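You operate a simulated robot arm through the tools that you are given. There is no shell and no other tool. Be economical: measure what you need, move in short steps, check, and stop when the job is done.

You run a simulated two-armed robot. Do the job below in one go: nothing can be reset, and whatever is moved stays where it is left.

Task
Scour the tea stain off the drainer with scouring cream.
Fine: hold the scouring cream bottle with one hand while the other gives one pump on to the scourer; rinse the scourer under the tap after; tap off; scourer back. What is to be rubbed or washed off counts as gone when no trace of it is left.

It is judged by the outcome, as a careful person would: the job done as asked, and still so three seconds after it is handed in. It fails if anything else is knocked over, pushed out of place, dropped, spilled or broken.

Robot
Two 6-joint arms with two-finger grippers on one trunk, on a base that drives. Base frame: it is fixed to the floor where the robot stands at the start and does not move with it; the origin is under the middle of the robot, x ahead of it, y to its left, z up; the surface under the hand at the start is at about z = 910. Units: mm, rad, N and s.
The left shoulder is at the start at [30, 178, 1113], the right one opposite. With the tool pointing down near the work surface each hand reaches from about 480 to 820 mm from the robot's upright axis, wherever it stands, measured 20 degrees to its own side. Places, roughly: pump of the scouring cream bottle [700, -200, 1100]; soap pump [800, -400, 1000]; tap lever [900, -800, 1000]; tea stain [500, -1100, 900]. Payload 2.54 kg a hand.
Tool frame (each hand has its own): the origin (TCP) lies between the finger pads and is the grasp point; the fingertips stand 30 mm ahead of it; z points along the fingers, y is the line along which they close. Largest opening 116 mm; the body of the gripper starts 95 mm behind the TCP.
Orientation is that of the tool frame in the base frame, as a unit quaternion [w, x, y, z]. With the fingers straight down and closing along the base's y, the tool's x points along the base's -x, its y along +y and its z along -z.

Tools
- The arms move only by the tool nudge_tool. It takes "left_rows", "right_rows" or both (then of equal length, played together; a hand with none holds still); each is a list that holds one entry, the list of rows, each a list of 7 numbers: the shift along the tool's x, y, z in cm, then the turn, a rotation vector about the tool's x, y, z in rad, then the opening, from 0 (shut) to 1 (fully open). In form: [[[x, y, z, rx, ry, rz, gripper], ...]]. A call has 1 to 8 rows; each row shifts and turns the commanded pose from where the row before left it, along the tool's axes as they then stand. Rows are played at 5 a second. More than 50 mm and 0.15 rad between two rows, or a gripper value outside its range, and nothing of the call is played. A pose out of reach is approached as far as the arm can. The call stops where the force on the tool passes 40 N (or 10 N more than at its start, if that is more) or the arm is blocked; 0.2 s more then pass. The fingers move at their own pace (about 153 mm/s each) and stop on an object; they squeeze with about 30 N. The grip force told is the motor's: it shows also when the fingers shut on nothing. Time passes only in rows, and 0.2 s behind the last, so rows that do not move let the fingers close. The reply holds the time, the measured pose of the TCP, the force on the tool along the base axes, the opening and the grip force, in the units named above and with some noise, with the torque about the TCP (base axes, N m) and any sound that the robot's microphone picked up, and new pictures: "show" is both (left out), scene, wrist or none (wrist: the cameras of the hands that moved).
- Cameras (640 x 400 px; columns grow to the right, rows downward): "scene" is now at [46.8, -19.3, 1840.6]; the picture's right is [-0.27, -0.96, 0.00], its down [-0.69, 0.19, -0.70] and it looks along [0.68, -0.19, -0.71] (base axes); focal length 262 px, centre (320, 200). "left" rides on the left gripper at [69, 15, -122] in its tool frame; the picture's right is [-0.21, 0.98, 0.00], its down [-0.83, -0.18, -0.53] and it looks along [-0.52, -0.11, 0.85] (tool axes); focal length 251 px, centre (320, 200). "right" rides on the right gripper at [69, -15, -122] in its tool frame; the picture's right is [0.21, 0.98, 0.00], its down [-0.83, 0.18, -0.53] and it looks along [-0.52, 0.11, 0.85] (tool axes); focal length 251 px, centre (320, 200). There is no depth. A picture from a camera that has moved, and an enlarged one, comes with that camera's place and axes in the base frame and with its lens.
- raise_lower(by): slides the trunk up (or, below 0, down) by that many mm; the arms and the scene camera ride with it, the base frame stays. It gives what a move gives, with no picture.
- drive_base(legs): drives the robot by 1 to 6 legs, each [ahead, left, turn to the left] in mm, mm and rad, along the robot's own axes; the way and the turn of a leg run together, so that a leg with both is an arc; at most 1500 mm and 3.142 rad a leg. The arms and the cameras ride along, it lands a little off, and it stops where it bumps. It gives what a move gives, and a new picture of the scene camera.
- aim_head(pan, tilt): turns the head with the scene camera to pan (to the left, within 2.496 rad either way) and tilt (down, from -0.506 to 1.204), counted from straight ahead of the robot. It gives what a move gives, and a new picture of the scene camera.
- zoom(camera, box): a new picture of the part [left, top, right, bottom] of that camera's present view, enlarged. No time passes.
- finish_job(): hands the job in; it is judged then, once.

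Go step by step. Nothing tells you exact positions but the pictures and the camera data: compare them with the known pose of the tool, close in by small moves and look again before you grip or let go. The budget is 120 turns and 260 pictures, counting those below and the enlarged ones. Unless the task says otherwise, let go and move clear before handing in, and close with one line.

The tools are called after "Request:" as a command line: name --argument value ..., lists and objects as JSON in quotes. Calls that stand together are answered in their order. nudge_tool: Moves the arms, as the interface text tells. Its arguments: {"type":"object","properties":{"left_rows":{"type":"array","items":{"type":"array","items":{"type":"array","items":{"type":"number"}}}},"right_rows":{"type":"array","items":{"type":"array","items":{"type":"array","items":{"type":"number"}}}},"show":{"type":"string","enum":["both","scene","wrist","none"]}},"required":[]} The other tools are called the same way: raise_lower (by) slides the trunk up or down; drive_base (legs) drives the base; aim_head (pan, tilt) turns the head that bears the scene camera; zoom (camera, box) takes an enlarged picture of a part of a camera's view; finish_job () hands the job in.

At the start:

```text
time_s: 0.0
left_tool_pos: [555.2, -31.2, 1306.9]
left_tool_rot: [0.001, 0.001, 1.0, 0.0]
left_contact_force: [-0.1, 0.3, 0.2]
left_torque: [0.03, 0.0, 0.03]
left_opening: 116.3
left_gripper_force: 0.1
right_tool_pos: [433.0, -413.0, 1295.4]
right_tool_rot: [0.0, 0.0, 1.0, 0.0]
right_contact_force: [0.2, 0.0, 0.0]
right_torque: [-0.01, 0.02, 0.01]
right_opening: 115.8
right_gripper_force: 0.0
trunk travel left (down, up): [-325.0, 215.0]
robot x, y, heading: [1.9, -4.7, 0.003]
head pan, tilt: [-0.272, 0.792]
```

scene: 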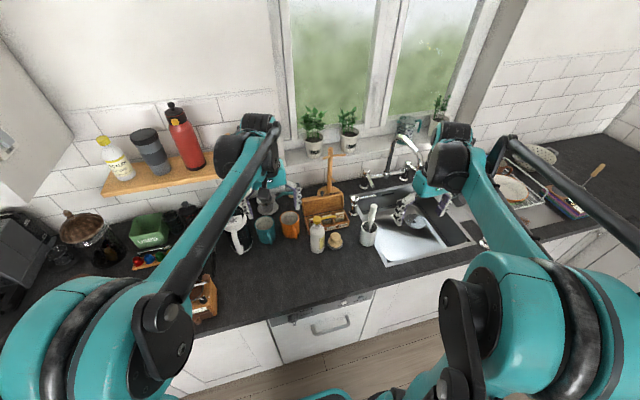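
right: 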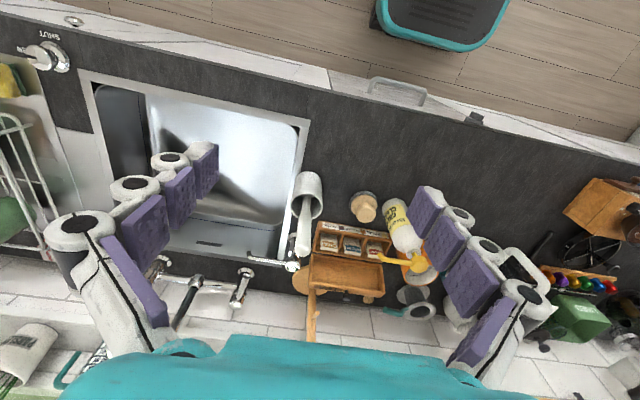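
left: 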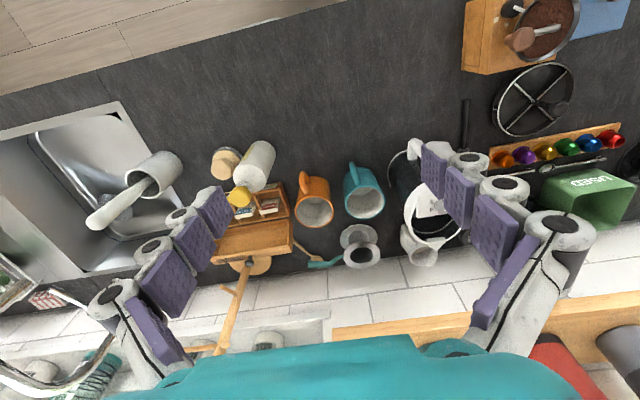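

I see the counter with the sink, a yellow-capped bottle (probably the scouring cream), and the drainer to the right. I'll enlarge parts of the scene to identify the objects.

Request:
zoom --camera "scene" --box '[220, 140, 460, 290]'

Request:
zoom --camera "scene" --box '[440, 100, 640, 260]'

Request:
zoom --camera "right" --box '[280, 150, 480, 320]'

Request:
aim_head --pan -0.9 --tilt 0.75

```text
2.67 times, centred on (340, 215) of scene
camera zoom: at [46.8, -19.3, 1840.6], right [-0.27, -0.96, 0.0], down [-0.69, 0.19, -0.7], along [0.68, -0.19, -0.71], focal length 698 px, centre (267, 160)
```

zoom: 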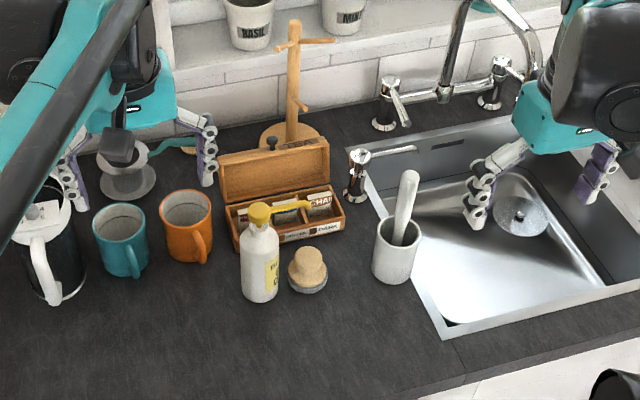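

```text
2.50 times, centred on (540, 180) of scene
camera zoom: at [46.8, -19.3, 1840.6], right [-0.27, -0.96, 0.0], down [-0.69, 0.19, -0.7], along [0.68, -0.19, -0.71], focal length 655 px, centre (-230, 250)
```

zoom: 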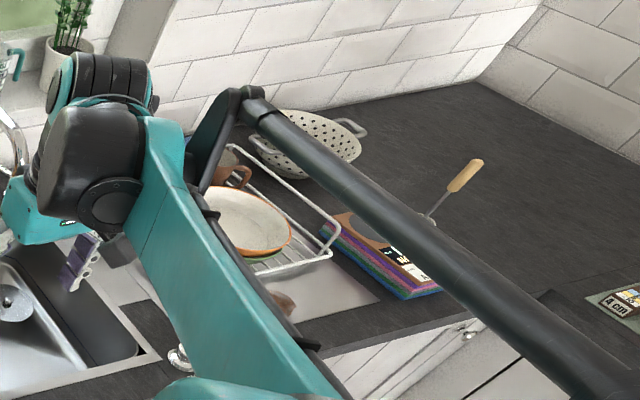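

```text
2.35 times, centred on (380, 235) of right
camera zoom: at [364.9, -429.4, 1416.9], right [-0.21, 0.98, 0.0], down [0.83, 0.18, 0.53], along [0.52, 0.11, -0.85], focal length 592 px, centre (179, 118)
```

zoom: 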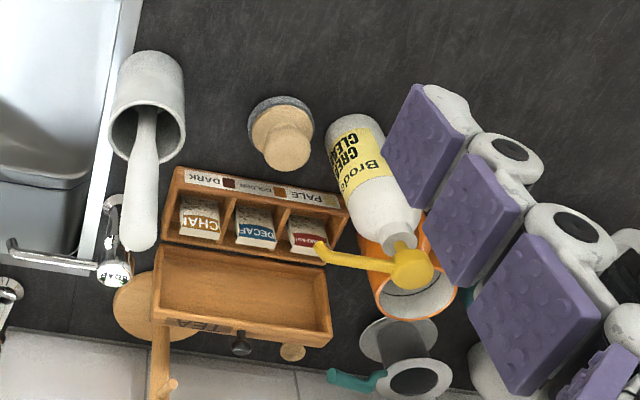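

```text
time_s: 1.0
left_tool_pos: [554.9, -29.7, 1306.5]
left_tool_rot: [0.0, 0.0, 1.0, 0.0]
left_contact_force: [-1.1, -0.7, 0.5]
left_torque: [0.01, -0.02, 0.01]
left_opening: 115.9
left_gripper_force: 0.1
right_tool_pos: [432.9, -413.1, 1294.6]
right_tool_rot: [0.0, 0.001, 1.0, 0.0]
right_contact_force: [0.4, 0.3, -0.3]
right_torque: [0.01, 0.01, -0.03]
right_opening: 116.1
right_gripper_force: 0.1
trunk travel left (down, up): [-325.0, 215.0]
robot x, y, heading: [0.6, 1.0, -0.001]
head pan, tilt: [-0.901, 0.75]
camera scene: at [20.3, -62.4, 1843.9], right [-0.78, -0.62, 0.0], down [-0.42, 0.53, -0.73], along [0.45, -0.57, -0.68], focal length 262 px, centre (320, 200)
```

scene: 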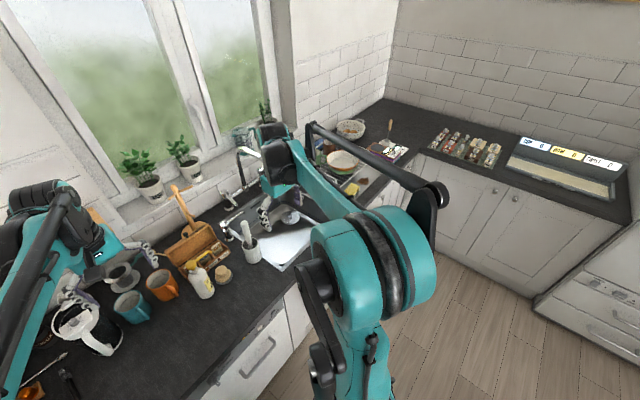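

The pump bottle is visible; now I look for the scourer and the stain, checking the yellow thing near the drainer and the wooden knob.

Request:
zoom --camera "scene" --box '[310, 110, 430, 210]'

Request:
zoom --camera "right" --box '[0, 20, 120, 270]'

Request:
zoom --camera "scene" --box '[150, 210, 290, 310]'

```text
4.00 times, centred on (370, 160) of scene
camera zoom: at [20.3, -62.4, 1843.9], right [-0.78, -0.62, 0.0], down [-0.42, 0.53, -0.73], along [0.45, -0.57, -0.68], focal length 1047 px, centre (120, 360)
```

zoom: 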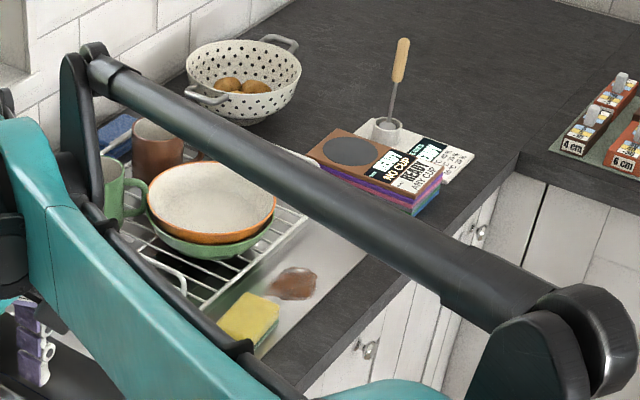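

```text
1.60 times, centred on (60, 145) of right
camera zoom: at [364.9, -429.4, 1416.9], right [-0.21, 0.98, 0.0], down [0.83, 0.18, 0.53], along [0.52, 0.11, -0.85], focal length 402 px, centre (736, 288)
```

zoom: 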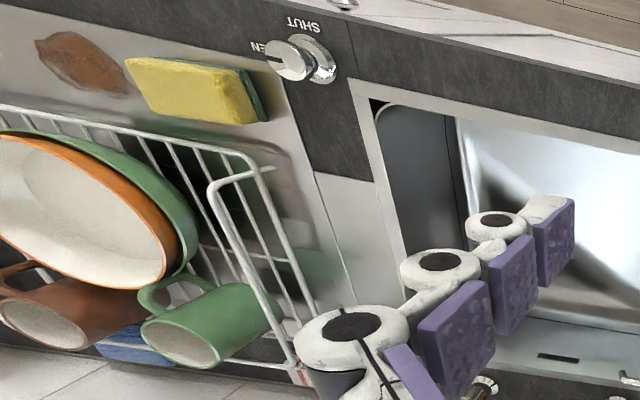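

```text
4.00 times, centred on (220, 260) of scene
camera zoom: at [20.3, -62.4, 1843.9], right [-0.78, -0.62, 0.0], down [-0.42, 0.53, -0.73], along [0.45, -0.57, -0.68], focal length 1047 px, centre (720, -40)
```

zoom: 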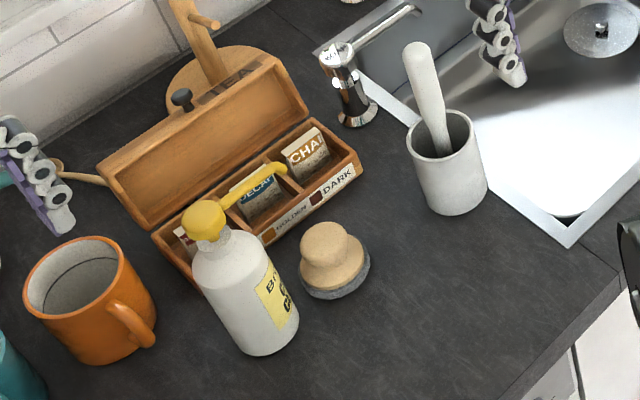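

The candidates for the scourer are the yellow/green sponge beside the stain and the wooden knob with the grey base. I'll zoom hard on both.

Request:
zoom --camera "right" --box '[340, 180, 400, 230]'

Request:
zoom --camera "right" --box '[0, 25, 80, 85]'

Request:
zoom --camera "scene" --box '[190, 255, 240, 300]'

```text
8.00 times, centred on (370, 205) of right
camera zoom: at [364.9, -429.4, 1416.9], right [-0.21, 0.98, 0.0], down [0.83, 0.18, 0.53], along [0.52, 0.11, -0.85], focal length 2012 px, centre (-80, 160)
```

zoom: 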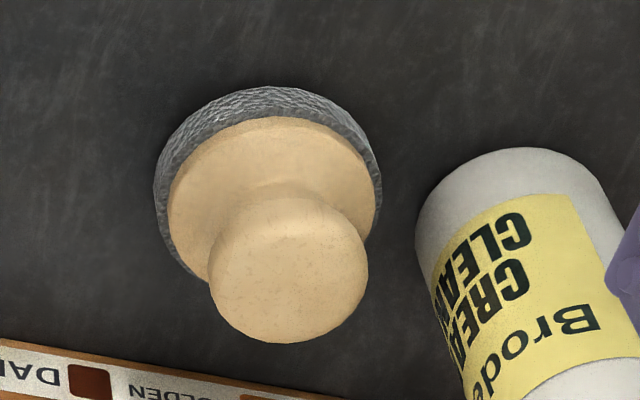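

```text
6.67 times, centred on (40, 55) of right
camera zoom: at [364.9, -429.4, 1416.9], right [-0.21, 0.98, 0.0], down [0.83, 0.18, 0.53], along [0.52, 0.11, -0.85], focal length 1676 px, centre (2187, 1167)
```

zoom: 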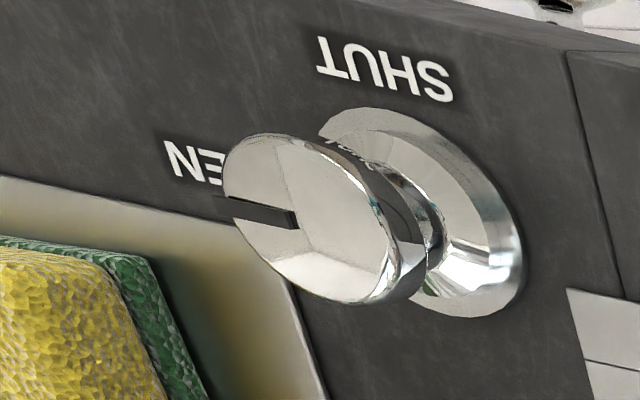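

```text
8.89 times, centred on (215, 278) of scene
camera zoom: at [20.3, -62.4, 1843.9], right [-0.78, -0.62, 0.0], down [-0.42, 0.53, -0.73], along [0.45, -0.57, -0.68], focal length 2328 px, centre (1253, -489)
```

zoom: 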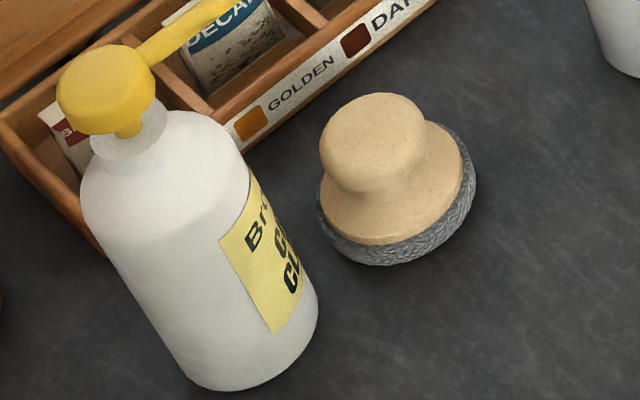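

The wooden-knobbed steel-wool puck beside the cream cleaner is the scourer; the stain is on the bare steel in front of the rack. The bottle stands at about (656,-178) with the pump top near z 1088, and the scourer is at about (653,-258). I'll shift the base right so both arms reach the bottle comfortably.

Request:
drive_base --legs '[[0, -210, 0]]'

Request:
aim_head --pan -0.05 --tilt 0.85

```text
time_s: 2.6
left_tool_pos: [554.1, -239.5, 1306.5]
left_tool_rot: [0.0, 0.001, 1.0, 0.0]
left_contact_force: [-0.6, -0.5, -0.5]
left_torque: [0.02, 0.01, 0.0]
left_opening: 116.0
left_gripper_force: 0.0
right_tool_pos: [432.4, -621.8, 1294.7]
right_tool_rot: [0.001, 0.001, 1.0, 0.0]
right_contact_force: [0.1, -0.2, 0.7]
right_torque: [0.0, 0.01, 0.02]
right_opening: 116.2
right_gripper_force: 0.1
trunk travel left (down, up): [-325.0, 215.0]
robot x, y, heading: [-1.3, -209.5, -0.002]
head pan, tilt: [-0.901, 0.75]
camera scene: at [19.6, -270.5, 1843.9], right [-0.79, -0.62, 0.0], down [-0.42, 0.54, -0.73], along [0.45, -0.57, -0.68], focal length 262 px, centre (320, 200)
```

scene: 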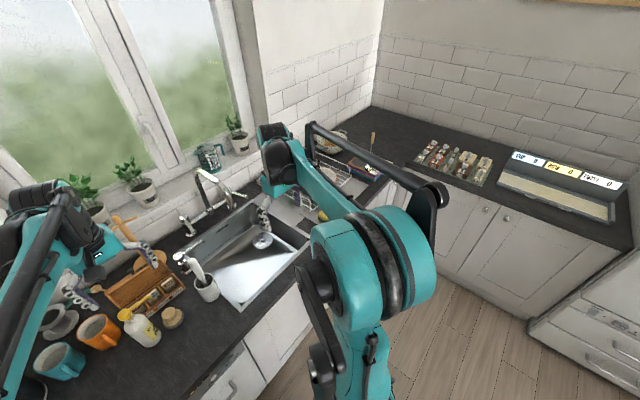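

```text
time_s: 3.8
left_tool_pos: [554.7, -239.8, 1307.3]
left_tool_rot: [0.0, 0.002, 1.0, 0.0]
left_contact_force: [-0.4, 1.2, 1.7]
left_torque: [0.04, -0.02, 0.0]
left_opening: 116.0
left_gripper_force: 0.1
right_tool_pos: [431.9, -621.9, 1294.9]
right_tool_rot: [0.0, 0.001, 1.0, 0.0]
right_contact_force: [0.1, 0.5, -0.8]
right_torque: [0.02, -0.01, -0.01]
right_opening: 115.9
right_gripper_force: 0.2
trunk travel left (down, up): [-325.0, 215.0]
robot x, y, heading: [-0.1, -204.8, 0.003]
head pan, tilt: [-0.051, 0.85]
camera scene: at [46.5, -209.3, 1835.9], right [-0.05, -1.0, 0.0], down [-0.75, 0.04, -0.66], along [0.66, -0.04, -0.75], focal length 262 px, centre (320, 200)
```

scene: 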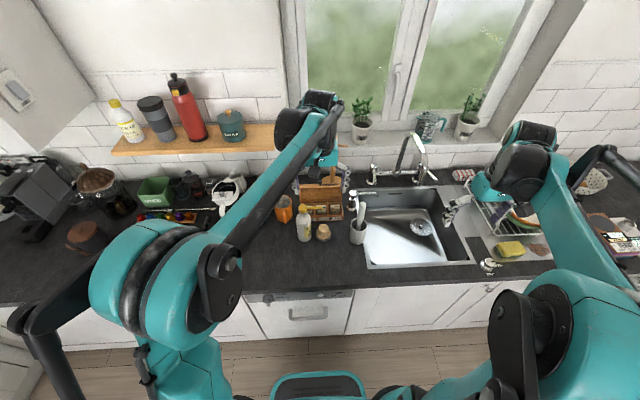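

Let me zoom to measure the bottle, nozzle and scourer from here.

Request:
zoom --camera "scene" --box '[270, 180, 350, 250]'

Request:
zoom --camera "right" --box '[430, 160, 560, 300]'

Request:
zoom --camera "left" --box '[260, 100, 460, 280]'

```text
5.71 times, centred on (310, 215) of scene
camera zoom: at [46.5, -209.3, 1835.9], right [-0.05, -1.0, 0.0], down [-0.75, 0.04, -0.66], along [0.66, -0.04, -0.75], focal length 1496 px, centre (377, 114)
```

zoom: 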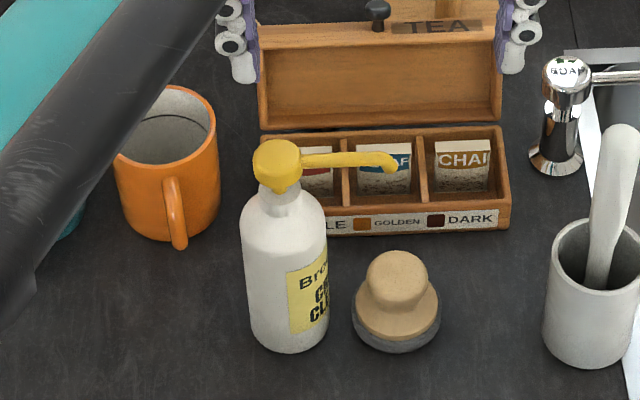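

```text
2.86 times, centred on (495, 230) of right
camera zoom: at [363.5, -637.8, 1416.8], right [-0.21, 0.98, 0.0], down [0.83, 0.18, 0.53], along [0.52, 0.11, -0.85], focal length 718 px, centre (-180, 114)
```

zoom: 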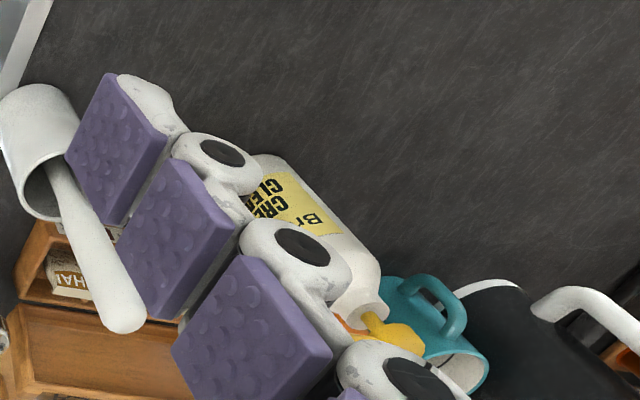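

```text
2.22 times, centred on (360, 190) of left
camera zoom: at [485.2, -225.0, 1428.4], right [0.22, 0.98, 0.0], down [0.83, -0.18, 0.53], along [0.52, -0.12, -0.85], focal length 559 px, centre (231, 222)
```

zoom: 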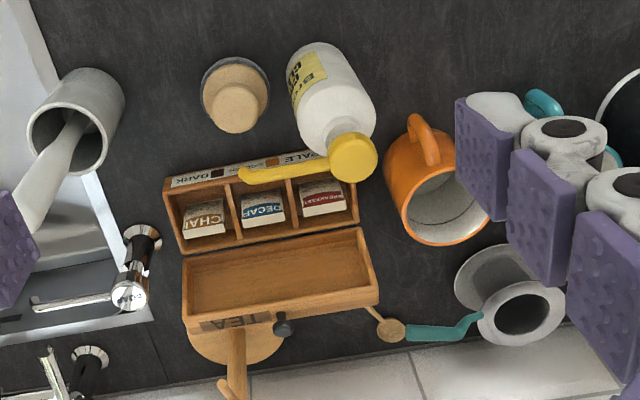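

The nozzle tip (≈665,-252,1080) already hangs right over the scourer (≈657,-257), so nothing needs shifting before the pump. I'll bring the left hand round to grip the bottle from front-left, tilted about 45°.

Request:
nudge_tool --left_rows '[[[0, 2.8, 0, 0, 0, 0.13, 0.85], [0, 2.8, 0, 0, 0, 0.13, 0.85], [0, 2.8, 0, 0, 0, 0.13, 0.85], [0, 2.8, 0, 0, 0, 0.13, 0.85], [0, 0, 2, 0, -0.14, 0, 0.85], [0, 0, 2, 0, -0.14, 0, 0.85], [0, 0, 0, 0, -0.14, 0, 0.85], [0, 0, 0, 0, -0.14, 0, 0.85]]]' --show "both"

```text
time_s: 5.6
left_tool_pos: [577.9, -131.2, 1267.4]
left_tool_rot: [0.268, 0.248, 0.928, -0.071]
left_contact_force: [1.1, 0.0, 0.0]
left_torque: [0.03, 0.02, -0.01]
left_opening: 98.8
left_gripper_force: 0.1
right_tool_pos: [430.5, -621.7, 1295.1]
right_tool_rot: [-0.001, 0.001, 1.0, 0.0]
right_contact_force: [-0.3, -0.4, 0.5]
right_torque: [0.0, -0.01, 0.0]
right_opening: 115.8
right_gripper_force: 0.1
trunk travel left (down, up): [-325.0, 215.0]
robot x, y, heading: [-2.9, -208.3, -0.006]
head pan, tilt: [-0.051, 0.85]
camera scene: at [45.1, -208.3, 1836.0], right [-0.05, -1.0, 0.0], down [-0.75, 0.04, -0.66], along [0.66, -0.04, -0.75], focal length 262 px, centre (320, 200)
camera left: at [478.0, -57.6, 1333.3], right [0.64, 0.76, 0.12], down [0.27, -0.36, 0.89], along [0.72, -0.54, -0.44], focal length 251 px, centre (320, 200)
```

scene: 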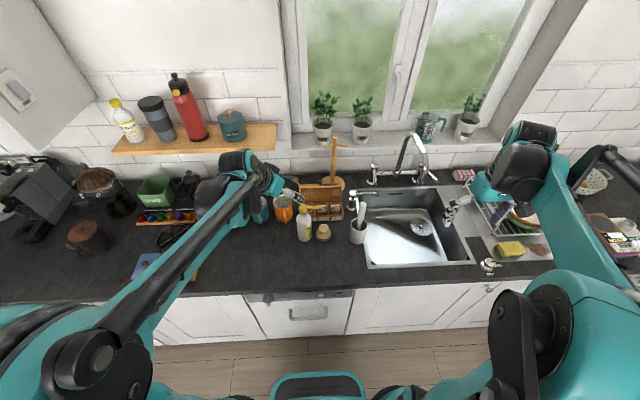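
left: 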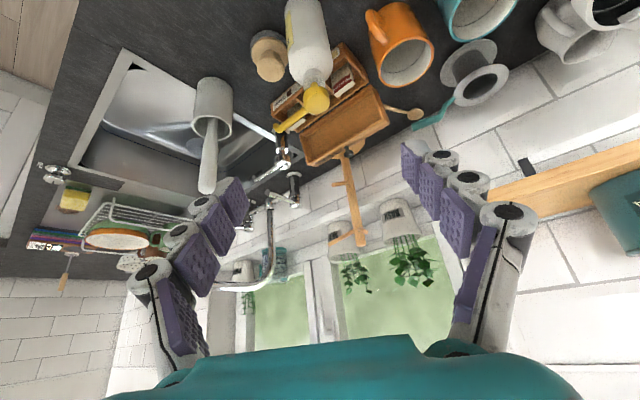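

The tilt is coming right and nothing is near. I tilt a little more and descend to the pre-grasp point.

Request:
nudge_tool --left_rows '[[[0, 0, 0, 0, -0.13, 0, 0.8], [0, 0, 0, 0, -0.13, 0, 0.8], [3.29, 0, 3.07, 0, 0, 0, 0.8], [3.29, 0, 3.07, 0, 0, 0, 0.8], [3.29, 0, 3.07, 0, 0, 0, 0.8], [3.29, 0, 3.07, 0, 0, 0, 0.8]]]' --show "both"

Request:
zoom --camera "scene" --box '[250, 170, 350, 260]'

```text
time_s: 7.0
left_tool_pos: [580.9, -130.2, 1085.1]
left_tool_rot: [0.384, 0.237, 0.886, -0.104]
left_contact_force: [0.7, -0.2, 0.2]
left_torque: [0.01, -0.02, 0.02]
left_opening: 92.6
left_gripper_force: 0.1
right_tool_pos: [434.1, -621.7, 1295.1]
right_tool_rot: [-0.001, 0.001, 1.0, 0.0]
right_contact_force: [0.6, -0.6, 0.5]
right_torque: [-0.01, 0.05, -0.01]
right_opening: 116.0
right_gripper_force: 0.0
trunk travel left (down, up): [-325.0, 215.0]
robot x, y, heading: [-0.1, -208.2, -0.001]
head pan, tilt: [-0.051, 0.85]
camera scene: at [48.6, -208.6, 1835.8], right [-0.05, -1.0, 0.0], down [-0.75, 0.04, -0.66], along [0.66, -0.04, -0.75], focal length 262 px, centre (320, 200)
camera left: at [470.8, -51.5, 1117.2], right [0.61, 0.77, 0.16], down [0.06, -0.24, 0.97], along [0.79, -0.59, -0.2], focal length 251 px, centre (320, 200)
```

scene: 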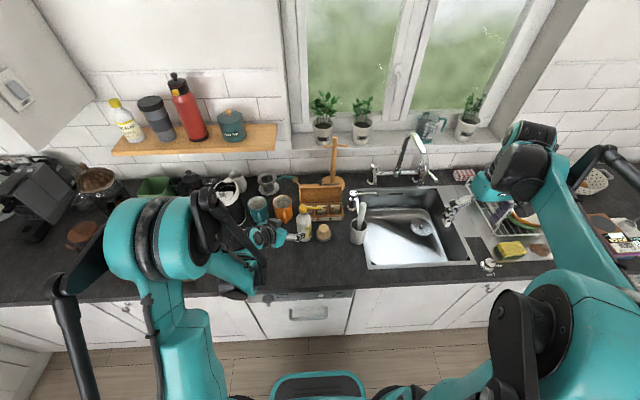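
left: 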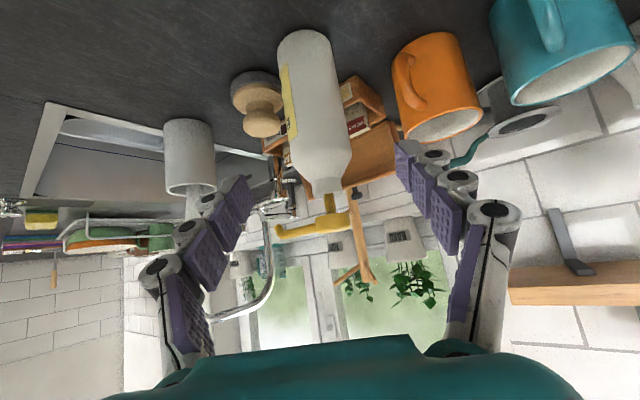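

```text
4.44 times, centred on (300, 215) of scene
camera zoom: at [48.6, -208.6, 1835.8], right [-0.05, -1.0, 0.0], down [-0.75, 0.04, -0.66], along [0.66, -0.04, -0.75], focal length 1164 px, centre (409, 133)
```

zoom: 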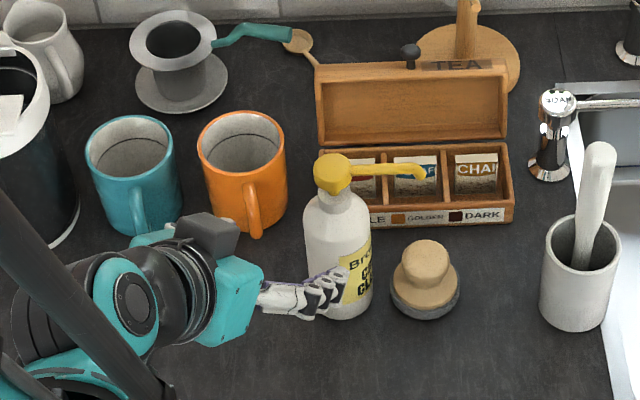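

The hand looks along at the bottle, which is about 6 mm to one side of the approach line. I'll correct that, narrow the opening to clear the scourer's knob, and advance.

Request:
nudge_tool --left_rows '[[[-0.6, -0.6, 0, 0, 0, 0, 0.7], [0, 0, 0, 0, 0, 0, 0.7], [0, 0, 3, 0, 0, 0, 0.7], [0, 0, 3, 0, 0, 0, 0.7], [0, 0, 1, 0, 0, 0, 0.7]]]' --show "wrist"

Request:
zoom --camera "scene" --box '[260, 180, 340, 250]'

```text
time_s: 8.2
left_tool_pos: [624.4, -164.4, 1044.9]
left_tool_rot: [0.385, 0.238, 0.886, -0.103]
left_contact_force: [0.1, -0.9, -0.4]
left_torque: [-0.02, -0.02, -0.02]
left_opening: 81.4
left_gripper_force: 0.0
right_tool_pos: [431.7, -621.7, 1295.6]
right_tool_rot: [0.0, 0.001, 1.0, 0.0]
right_contact_force: [0.5, 0.2, -0.2]
right_torque: [0.03, -0.01, -0.01]
right_opening: 115.9
right_gripper_force: 0.0
trunk travel left (down, up): [-325.0, 215.0]
robot x, y, heading: [-0.4, -205.5, -0.003]
head pan, tilt: [-0.051, 0.85]
camera left: at [512.9, -83.7, 1076.5], right [0.61, 0.77, 0.16], down [0.06, -0.24, 0.97], along [0.79, -0.59, -0.2], focal length 251 px, centre (320, 200)
```

left: 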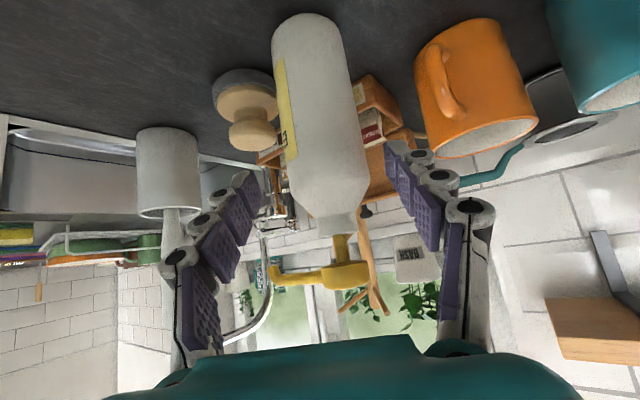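

```text
5.71 times, centred on (300, 215) of scene
camera zoom: at [46.2, -208.8, 1835.9], right [-0.05, -1.0, 0.0], down [-0.75, 0.04, -0.66], along [0.66, -0.03, -0.75], focal length 1496 px, centre (434, 114)
```

zoom: 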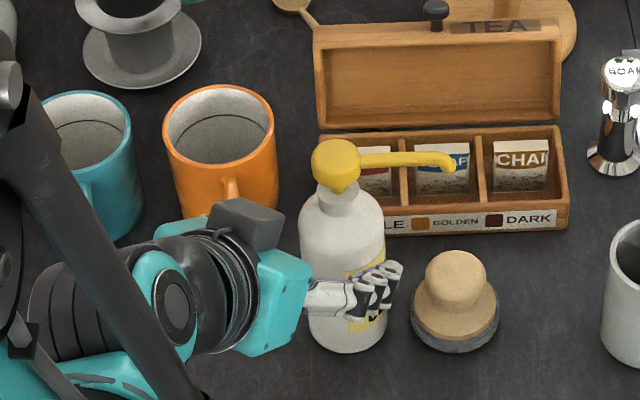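

Aligned well; I advance the last 5 cm and close on the bottle.

Request:
nudge_tool --left_rows '[[[0, -0.2, 2.5, 0, 0, 0, 0.68], [0, 0, 2.6, 0, 0, 0, 0.68], [0, 0, 0, 0, 0, 0, 0.6], [0, 0, 0, 0, 0, 0, 0.55], [0, 0, 0, 0, 0, 0, 0.5], [0, 0, 0, 0, 0, 0, 0.45], [0, 0, 0, 0, 0, 0, 0.4]]]' --show "wrist"

Request:
zoom --camera "scene" --box '[260, 180, 340, 250]'

```text
time_s: 9.8
left_tool_pos: [656.6, -184.0, 1009.2]
left_tool_rot: [0.385, 0.237, 0.886, -0.103]
left_contact_force: [-1.1, -0.9, -0.2]
left_torque: [-0.05, 0.05, -0.01]
left_opening: 55.1
left_gripper_force: 30.2
right_tool_pos: [433.1, -622.0, 1295.0]
right_tool_rot: [0.0, 0.001, 1.0, 0.0]
right_contact_force: [-0.5, 0.5, -0.9]
right_torque: [0.02, -0.01, 0.02]
right_opening: 116.3
right_gripper_force: 0.1
trunk travel left (down, up): [-325.0, 215.0]
robot x, y, heading: [0.4, -209.0, -0.006]
head pan, tilt: [-0.051, 0.85]
camera left: at [544.9, -103.6, 1042.3], right [0.61, 0.77, 0.16], down [0.06, -0.24, 0.97], along [0.79, -0.59, -0.2], focal length 251 px, centre (320, 200)
```

left: 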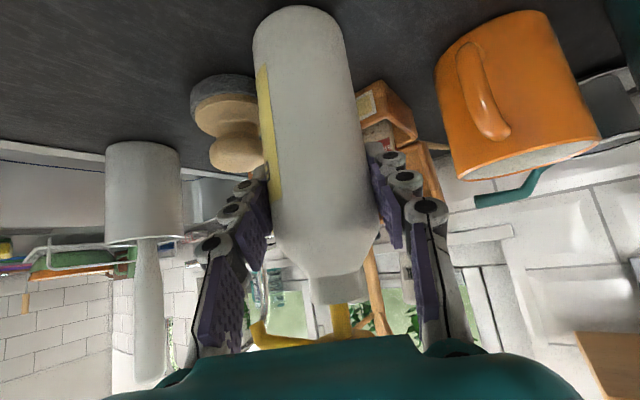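

```text
5.71 times, centred on (300, 215) of scene
camera zoom: at [46.5, -208.9, 1835.9], right [-0.05, -1.0, 0.0], down [-0.75, 0.04, -0.66], along [0.66, -0.04, -0.75], focal length 1496 px, centre (434, 114)
```

zoom: 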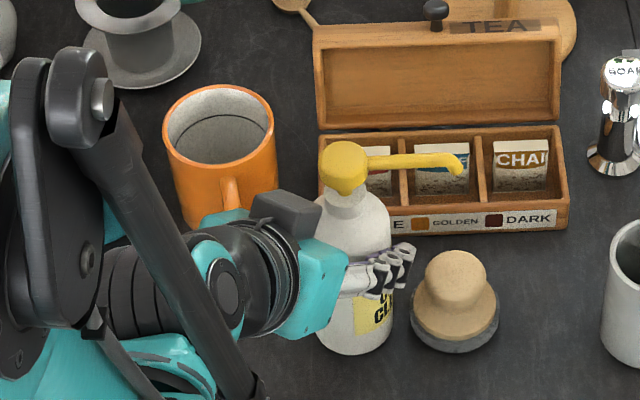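

The bottle is held (30 N), its nozzle still over the scourer. Now I bring the right hand, fingers shut, over the pump head.

Request:
nudge_tool --right_rows '[[[-2.2, 4.2, 0, 0, 0, 0, 0], [-2.2, 4.2, 0, 0, 0, 0, 0], [-2.2, 4.2, 0, 0, 0, 0, 0], [-2.2, 4.2, 0, 0, 0, 0, 0], [-2.2, 4.2, 0, 0, 0, 0, 0], [-2.2, 4.2, 0, 0, 0, 0, 0], [-2.2, 4.2, 0, 0, 0, 0, 0], [-2.2, 4.2, 0, 0, 0, 0, 0]]]' --show "both"

```text
time_s: 11.6
left_tool_pos: [656.2, -182.5, 1009.9]
left_tool_rot: [0.385, 0.237, 0.886, -0.104]
left_contact_force: [0.8, 0.8, 0.5]
left_torque: [-0.12, 0.0, 0.04]
left_opening: 54.5
left_gripper_force: 30.1
right_tool_pos: [609.8, -281.6, 1295.0]
right_tool_rot: [0.0, 0.002, 1.0, -0.001]
right_contact_force: [-0.4, 0.6, 0.5]
right_torque: [-0.04, 0.02, 0.0]
right_opening: 0.1
right_gripper_force: 28.5
trunk travel left (down, up): [-325.0, 215.0]
robot x, y, heading: [-1.1, -208.1, -0.003]
head pan, tilt: [-0.051, 0.85]
camera scene: at [46.9, -207.0, 1836.0], right [-0.05, -1.0, 0.0], down [-0.75, 0.04, -0.66], along [0.66, -0.04, -0.75], focal length 262 px, centre (320, 200)
camera right: at [540.9, -297.0, 1416.4], right [-0.21, 0.98, 0.0], down [0.83, 0.18, 0.53], along [0.52, 0.11, -0.85], focal length 251 px, centre (320, 200)
```

scene: 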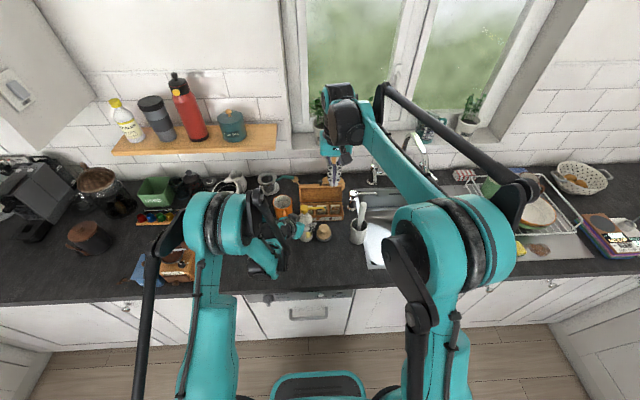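
right: 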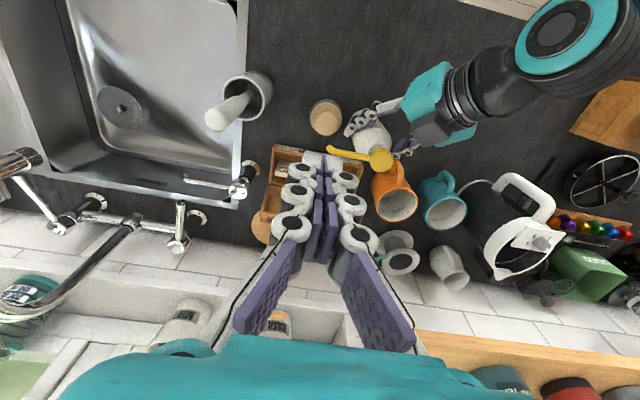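

Nozzle and scourer line up in this view too (within ~5 mm). The head centre is about (657,-183,1094); I go over it and down to about 3 cm above.

Request:
nudge_tool --right_rows '[[[-1.6, 3.3, 0, 0, 0, 0, 0], [-1.6, 3.3, 0, 0, 0, 0, 0], [-1.5, 3.25, 0, 0, 0, 0, 0], [0, 0, 4, 0, 0, 0, 0], [0, 0, 4, 0, 0, 0, 0], [0, 0, 4, 0, 0, 0, 0], [0, 0, 1.8, 0, 0, 0, 0]]]' --show "wrist"

Request:
zoom --camera "scene" --box '[260, 160, 360, 250]'

Request:
zoom --camera "right" --box '[240, 60, 400, 180]'

```text
time_s: 13.2
left_tool_pos: [655.8, -184.6, 1009.6]
left_tool_rot: [0.385, 0.236, 0.886, -0.103]
left_contact_force: [-1.3, -0.9, 2.2]
left_torque: [-0.18, 0.15, -0.01]
left_opening: 54.6
left_gripper_force: 29.8
right_tool_pos: [654.5, -188.0, 1155.8]
right_tool_rot: [0.0, 0.002, 1.0, 0.0]
right_contact_force: [0.0, 0.6, 0.7]
right_torque: [-0.03, -0.04, 0.01]
right_opening: 0.0
right_gripper_force: 28.9
trunk travel left (down, up): [-325.0, 215.0]
robot x, y, heading: [0.7, -208.1, 0.001]
head pan, tilt: [-0.051, 0.85]
camera right: at [586.3, -203.0, 1277.9], right [-0.21, 0.98, 0.0], down [0.83, 0.18, 0.53], along [0.52, 0.11, -0.85], focal length 251 px, centre (320, 200)
```

right: 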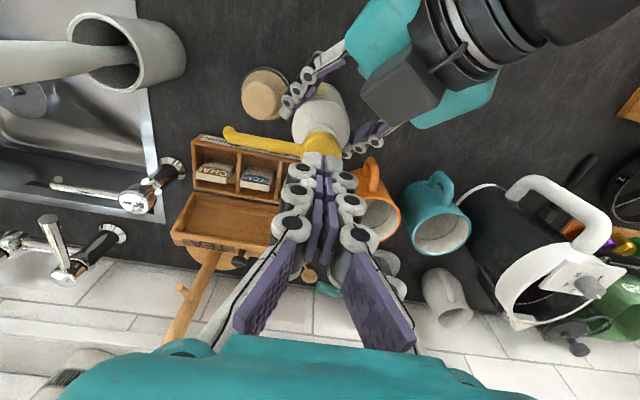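

```text
4.44 times, centred on (310, 205) of scene
camera zoom: at [46.3, -208.8, 1835.9], right [-0.05, -1.0, 0.0], down [-0.75, 0.04, -0.66], along [0.66, -0.04, -0.75], focal length 1164 px, centre (364, 178)
```

zoom: 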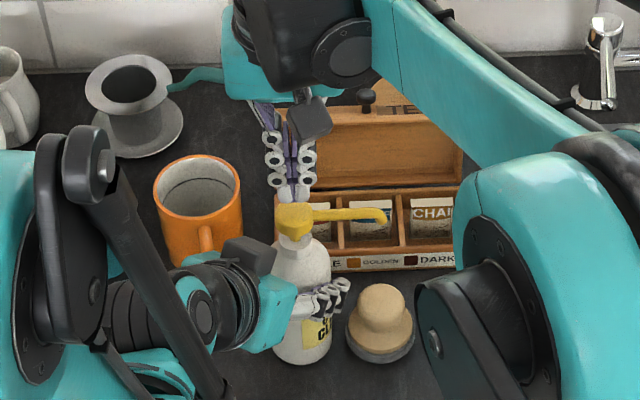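

```text
3.33 times, centred on (320, 120) of right
camera zoom: at [586.3, -203.0, 1277.9], right [-0.21, 0.98, 0.0], down [0.83, 0.18, 0.53], along [0.52, 0.11, -0.85], focal length 838 px, centre (320, 467)
```

zoom: 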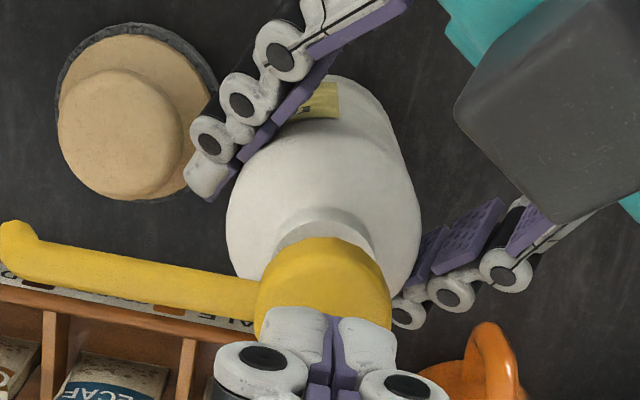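

The fingertips are centred over the head, with nozzle (660,-264) above scourer (657,-263). I lower to just above contact first.

Request:
nudge_tool --right_rows '[[[-0.2, 0, 1, 0, 0, 0, 0], [0, 0, 1, 0, 0, 0, 0], [0, 0, 0.5, 0, 0, 0, 0]]]' --show "none"

Request:
zoom --camera "scene" --box '[280, 190, 330, 230]'

```text
time_s: 14.0
left_tool_pos: [656.0, -183.1, 1009.4]
left_tool_rot: [0.385, 0.236, 0.886, -0.103]
left_contact_force: [-1.0, 0.0, 2.1]
left_torque: [-0.15, 0.19, -0.05]
left_opening: 54.8
left_gripper_force: 30.1
right_tool_pos: [658.1, -185.8, 1130.9]
right_tool_rot: [0.0, 0.001, 1.0, 0.0]
right_contact_force: [-0.3, -0.2, -0.2]
right_torque: [0.02, -0.02, 0.03]
right_opening: 0.0
right_gripper_force: 28.7
trunk travel left (down, up): [-325.0, 215.0]
robot x, y, heading: [-3.4, -209.6, -0.007]
head pan, tilt: [-0.051, 0.85]
```

```text
10.00 times, centred on (305, 210) of scene
camera zoom: at [46.2, -208.8, 1835.9], right [-0.05, -1.0, 0.0], down [-0.75, 0.04, -0.66], along [0.66, -0.04, -0.75], focal length 2619 px, centre (470, 100)
```

zoom: 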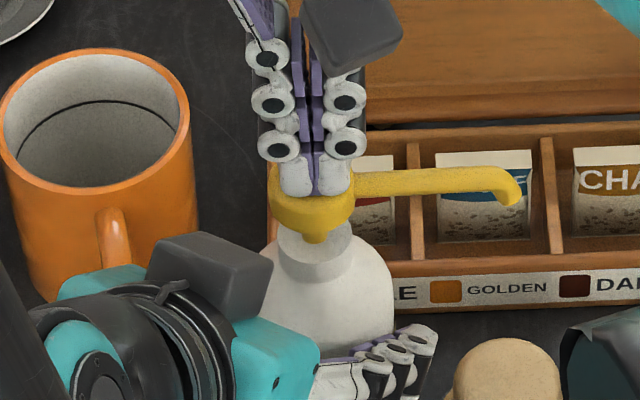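

Just above the head; now pressing in small steps.

Request:
nudge_tool --right_rows '[[[0, 0, 0.5, 0, 0, 0, 0], [0, 0, 0.5, 0, 0, 0, 0], [0, 0, 0.5, 0, 0, 0, 0], [0, 0, 0.4, 0, 0, 0, 0], [0, 0, 0.3, 0, 0, 0, 0]]]' --show "none"

Request:
zoom --camera "scene" --box '[285, 190, 345, 245]'

```text
time_s: 15.2
left_tool_pos: [654.3, -183.0, 1010.6]
left_tool_rot: [0.385, 0.238, 0.886, -0.102]
left_contact_force: [4.6, -0.1, -9.0]
left_torque: [0.13, -0.1, -0.1]
left_opening: 55.0
left_gripper_force: 29.9
right_tool_pos: [657.0, -186.4, 1114.8]
right_tool_rot: [0.001, 0.001, 1.0, 0.0]
right_contact_force: [0.1, 2.6, 24.6]
right_torque: [0.01, -0.09, 0.17]
right_opening: 5.9
right_gripper_force: 28.3
trunk travel left (down, up): [-325.0, 215.0]
robot x, y, heading: [-0.2, -206.3, -0.005]
head pan, tilt: [-0.051, 0.85]
stopped in row 5 (right hand): the force on the tool passed its limit at 43 N (the readings are from after the stop); the commanded pose is now the measured one
```

```text
7.27 times, centred on (315, 218) of scene
camera zoom: at [42.3, -208.4, 1836.5], right [-0.05, -1.0, 0.0], down [-0.75, 0.04, -0.66], along [0.66, -0.04, -0.75], focal length 1904 px, centre (356, 73)
```

zoom: 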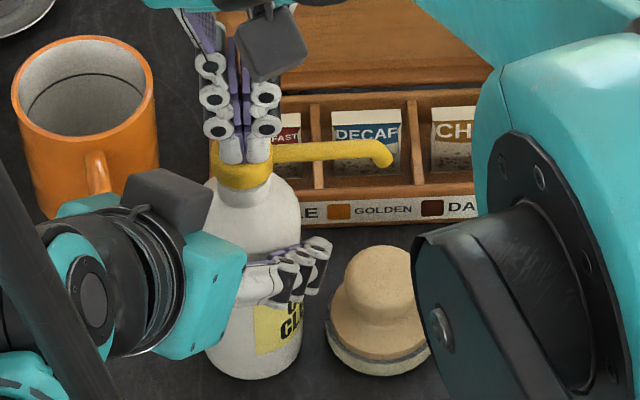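

The head went fully down and the scourer's wool now shows a cream-coloured coat: one pump delivered. I lift the right hand straight up, once.

Request:
nudge_tool --right_rows '[[[0, 0, -2, 0, 0, 0, 0], [0, 0, -4, 0, 0, 0, 0], [0, 0, -4, 0, 0, 0, 0], [0, 0, -4, 0, 0, 0, 0]]]' --show "none"

Request:
zoom --camera "scene" --box '[285, 190, 345, 245]'

Request:
zoom --camera "left" --box '[160, 50, 300, 190]'

```text
time_s: 16.2
left_tool_pos: [655.8, -182.6, 1010.4]
left_tool_rot: [0.385, 0.237, 0.886, -0.103]
left_contact_force: [-2.5, 4.2, 18.3]
left_torque: [-0.06, 0.0, -0.02]
left_opening: 54.4
left_gripper_force: 30.0
right_tool_pos: [657.0, -186.0, 1252.6]
right_tool_rot: [0.0, 0.001, 1.0, 0.0]
right_contact_force: [-0.1, 0.4, 0.6]
right_torque: [0.0, 0.01, 0.0]
right_opening: 0.1
right_gripper_force: 28.4
trunk travel left (down, up): [-325.0, 215.0]
robot x, y, heading: [1.2, -207.8, -0.001]
head pan, tilt: [-0.051, 0.85]
```

```text
7.27 times, centred on (315, 218) of scene
camera zoom: at [44.0, -208.0, 1836.1], right [-0.05, -1.0, 0.0], down [-0.75, 0.04, -0.66], along [0.66, -0.04, -0.75], focal length 1904 px, centre (356, 73)
```

zoom: 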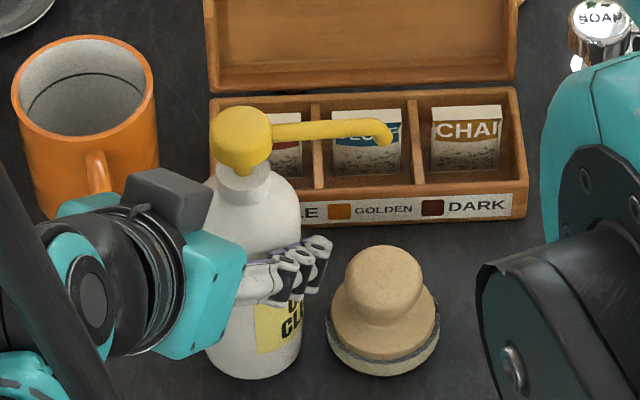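

```text
2.86 times, centred on (230, 120) of left
camera zoom: at [544.0, -102.9, 1042.9], right [0.61, 0.77, 0.16], down [0.06, -0.24, 0.97], along [0.79, -0.59, -0.19], focal length 718 px, centre (577, 429)
```

zoom: 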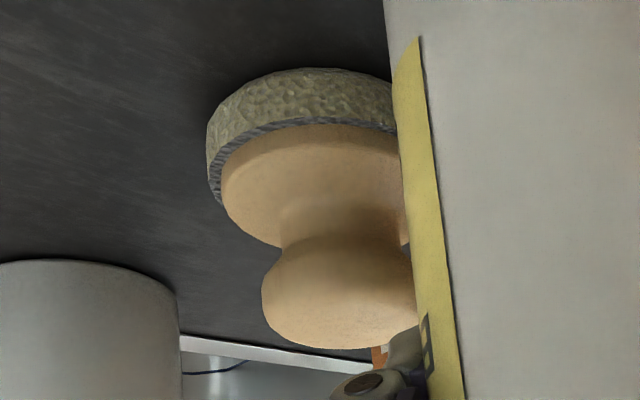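

The wool is coated and nothing is spilled. Now I let the bottle go gently, back the left hand out, and move the right hand off to the right and back.

Request:
nudge_tool --left_rows '[[[0, 0, 0, 0, 0, 0, 0.52], [0, 0, 0, 0, 0, 0, 0.6], [0, 0, 0, 0, 0, 0, 0.66], [0, 0, -3, 0, 0, 0, 0.68], [0, 0, -3.5, 0, 0, 0, 0.7], [0, 0, -4, 0, 0, 0, 0.7], [0, 0, -4, 0, 0, 0, 0.7], [0, 0, -4, 0, 0, 0, 0.7]]]' --right_rows '[[[0, -3, 0, 0, 0, 0, 0], [0, -4, 0, 0, 0, 0, 0], [2, -3, 0, 0, 0, 0, 0.4], [4, 0, 0, 0, 0, 0, 0.6], [4, 0, 0, 0, -0.14, 0, 0.6], [4, 0, 0, 0, -0.14, 0, 0.6], [0, 0, 0, 0, -0.14, 0, 0.6], [0, 0, 0, 0, -0.14, 0, 0.6]]]' --show "both"

Request:
zoom --camera "scene" --box '[260, 180, 350, 250]'

```text
time_s: 18.0
left_tool_pos: [534.1, -115.5, 1139.0]
left_tool_rot: [0.386, 0.237, 0.886, -0.102]
left_contact_force: [-1.0, -0.4, -0.2]
left_torque: [0.0, -0.03, 0.04]
left_opening: 81.4
left_gripper_force: 0.0
right_tool_pos: [514.8, -287.0, 1246.9]
right_tool_rot: [0.278, 0.002, 0.96, 0.0]
right_contact_force: [0.0, -0.3, 0.2]
right_torque: [0.01, -0.06, 0.0]
right_opening: 69.7
right_gripper_force: 0.2
trunk travel left (down, up): [-325.0, 215.0]
robot x, y, heading: [0.3, -206.2, 0.005]
head pan, tilt: [-0.051, 0.85]
camera scene: at [41.4, -208.7, 1836.1], right [-0.05, -1.0, 0.0], down [-0.75, 0.04, -0.66], along [0.66, -0.04, -0.75], focal length 262 px, centre (320, 200)
camera right: at [391.7, -302.7, 1312.2], right [-0.18, 0.98, -0.11], down [0.41, 0.18, 0.89], along [0.89, 0.11, -0.44], focal length 251 px, centre (320, 200)
camera left: at [423.6, -35.3, 1170.4], right [0.61, 0.77, 0.16], down [0.06, -0.24, 0.97], along [0.79, -0.59, -0.19], focal length 251 px, centre (320, 200)
```

scene: 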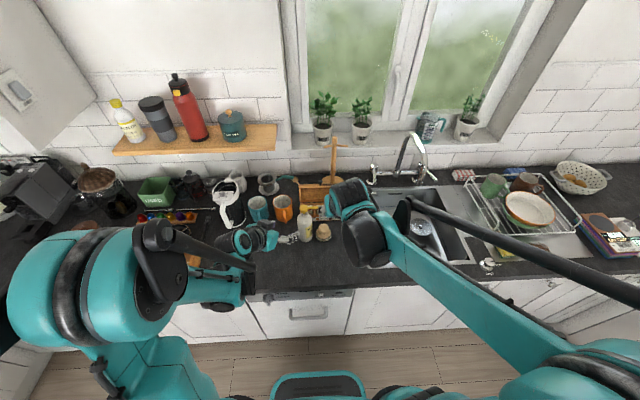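
right: 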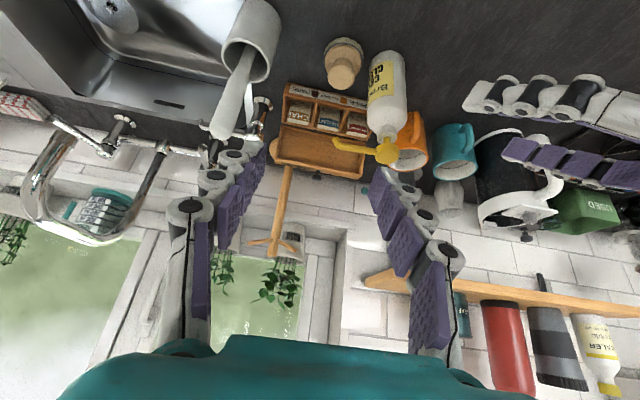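
left: 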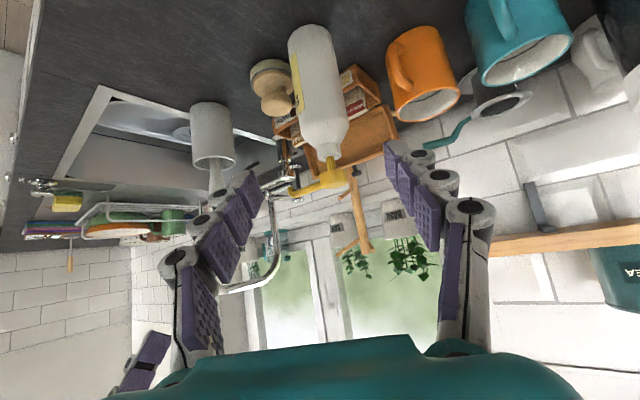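

```text
5.71 times, centred on (305, 215) of scene
camera zoom: at [41.4, -208.7, 1836.1], right [-0.05, -1.0, 0.0], down [-0.75, 0.04, -0.66], along [0.66, -0.04, -0.75], focal length 1496 px, centre (406, 114)
```

zoom: 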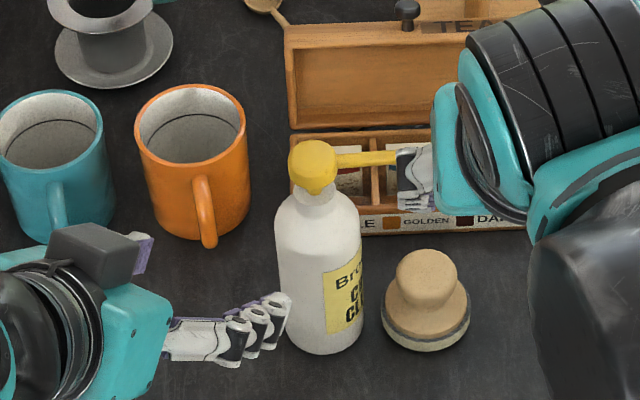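

The bottle stands and the scourer is free. I turn the right hand to approach the knob from front-right, tilted, so it clears nozzle and bottle.

Request:
nudge_tool --right_rows '[[[0, 0, 0, -0.0637, 0, -0.1017, 0.6], [0, 0, 0, -0.0637, 0, -0.1017, 0.6], [0, 0, 0, -0.0637, 0, -0.1017, 0.6], [0, 0, 0, -0.0637, 0, -0.1017, 0.6], [0, 0, 0, -0.0637, 0, -0.1017, 0.6], [0, 0, 0, 0, -0.14, 0, 0.6], [0, 0, 0, 0, -0.14, 0, 0.6]]]' --left_rows '[[[0, 0, -3, 0, 0, 0, 0.7], [0, 0, -3, 0, 0, 0, 0.7], [0, 0, 0, 0, 0, 0, 0.7], [0, 0, 0, 0, 0, 0, 0.7], [0, 0, 0, 0, 0, 0, 0.7], [0, 0, 0, 0, 0, 0, 0.7], [0, 0, 0, 0, 0, 0, 0.7]]]' --show "none"

```text
time_s: 19.6
left_tool_pos: [502.5, -94.0, 1176.4]
left_tool_rot: [0.384, 0.237, 0.886, -0.103]
left_contact_force: [-0.6, -0.1, -0.3]
left_torque: [0.01, -0.03, -0.02]
left_opening: 81.1
left_gripper_force: 0.0
right_tool_pos: [519.4, -287.0, 1245.2]
right_tool_rot: [0.389, -0.27, 0.873, 0.12]
right_contact_force: [-0.3, 0.2, 0.2]
right_torque: [-0.02, 0.01, 0.03]
right_opening: 69.7
right_gripper_force: 0.1
trunk travel left (down, up): [-325.0, 215.0]
robot x, y, heading: [2.5, -209.0, -0.006]
head pan, tilt: [-0.051, 0.85]
```

Orientation as planned. Now descending to the pre-grasp point about 13 cm short of the knob.

Request:
nudge_tool --right_rows '[[[2.61, -1.08, 3.23, 0, 0, 0, 0.6], [2.61, -1.08, 3.23, 0, 0, 0, 0.6], [2.61, -1.08, 3.23, 0, 0, 0, 0.6], [2.61, -1.08, 3.23, 0, 0, 0, 0.6], [2.61, -1.08, 3.23, 0, 0, 0, 0.6]]]' --show "wrist"

Request:
zoom --camera "scene" --box '[270, 180, 370, 260]'

```text
time_s: 20.8
left_tool_pos: [502.4, -94.8, 1177.4]
left_tool_rot: [0.384, 0.238, 0.886, -0.103]
left_contact_force: [0.4, 0.2, -0.8]
left_torque: [-0.01, 0.03, -0.04]
left_opening: 81.1
left_gripper_force: 0.1
right_tool_pos: [590.5, -313.2, 1057.4]
right_tool_rot: [0.387, -0.269, 0.874, 0.12]
right_contact_force: [0.3, -0.1, 0.3]
right_torque: [0.03, 0.04, 0.01]
right_opening: 69.9
right_gripper_force: 0.1
right hand out of reach, approached as far as the arm can: row 5
trunk travel left (down, up): [-325.0, 215.0]
robot x, y, heading: [-2.7, -206.7, -0.002]
head pan, tilt: [-0.051, 0.85]
camera right: at [486.1, -404.3, 1087.9], right [-0.67, 0.73, -0.16], down [0.03, 0.24, 0.97], along [0.74, 0.65, -0.18], focal length 251 px, centre (320, 200)
```

right: 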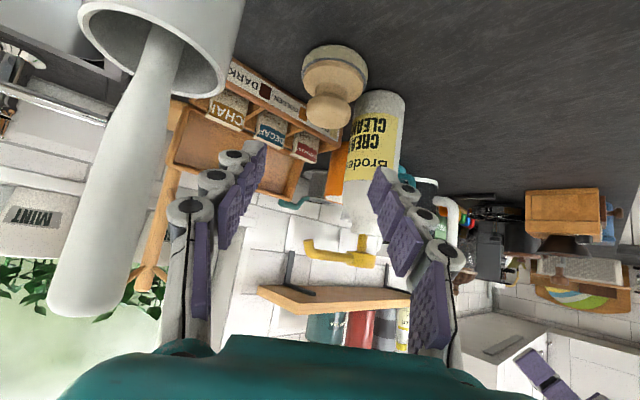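

```text
5.00 times, centred on (320, 220) of scene
camera zoom: at [48.4, -209.1, 1835.9], right [-0.05, -1.0, 0.0], down [-0.75, 0.04, -0.66], along [0.66, -0.03, -0.75], focal length 1309 px, centre (320, 100)
```

zoom: 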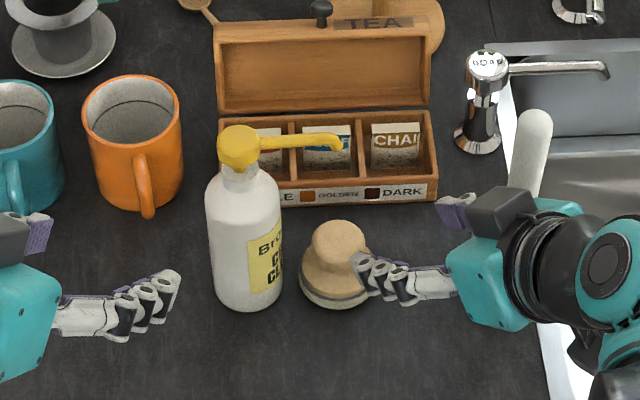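

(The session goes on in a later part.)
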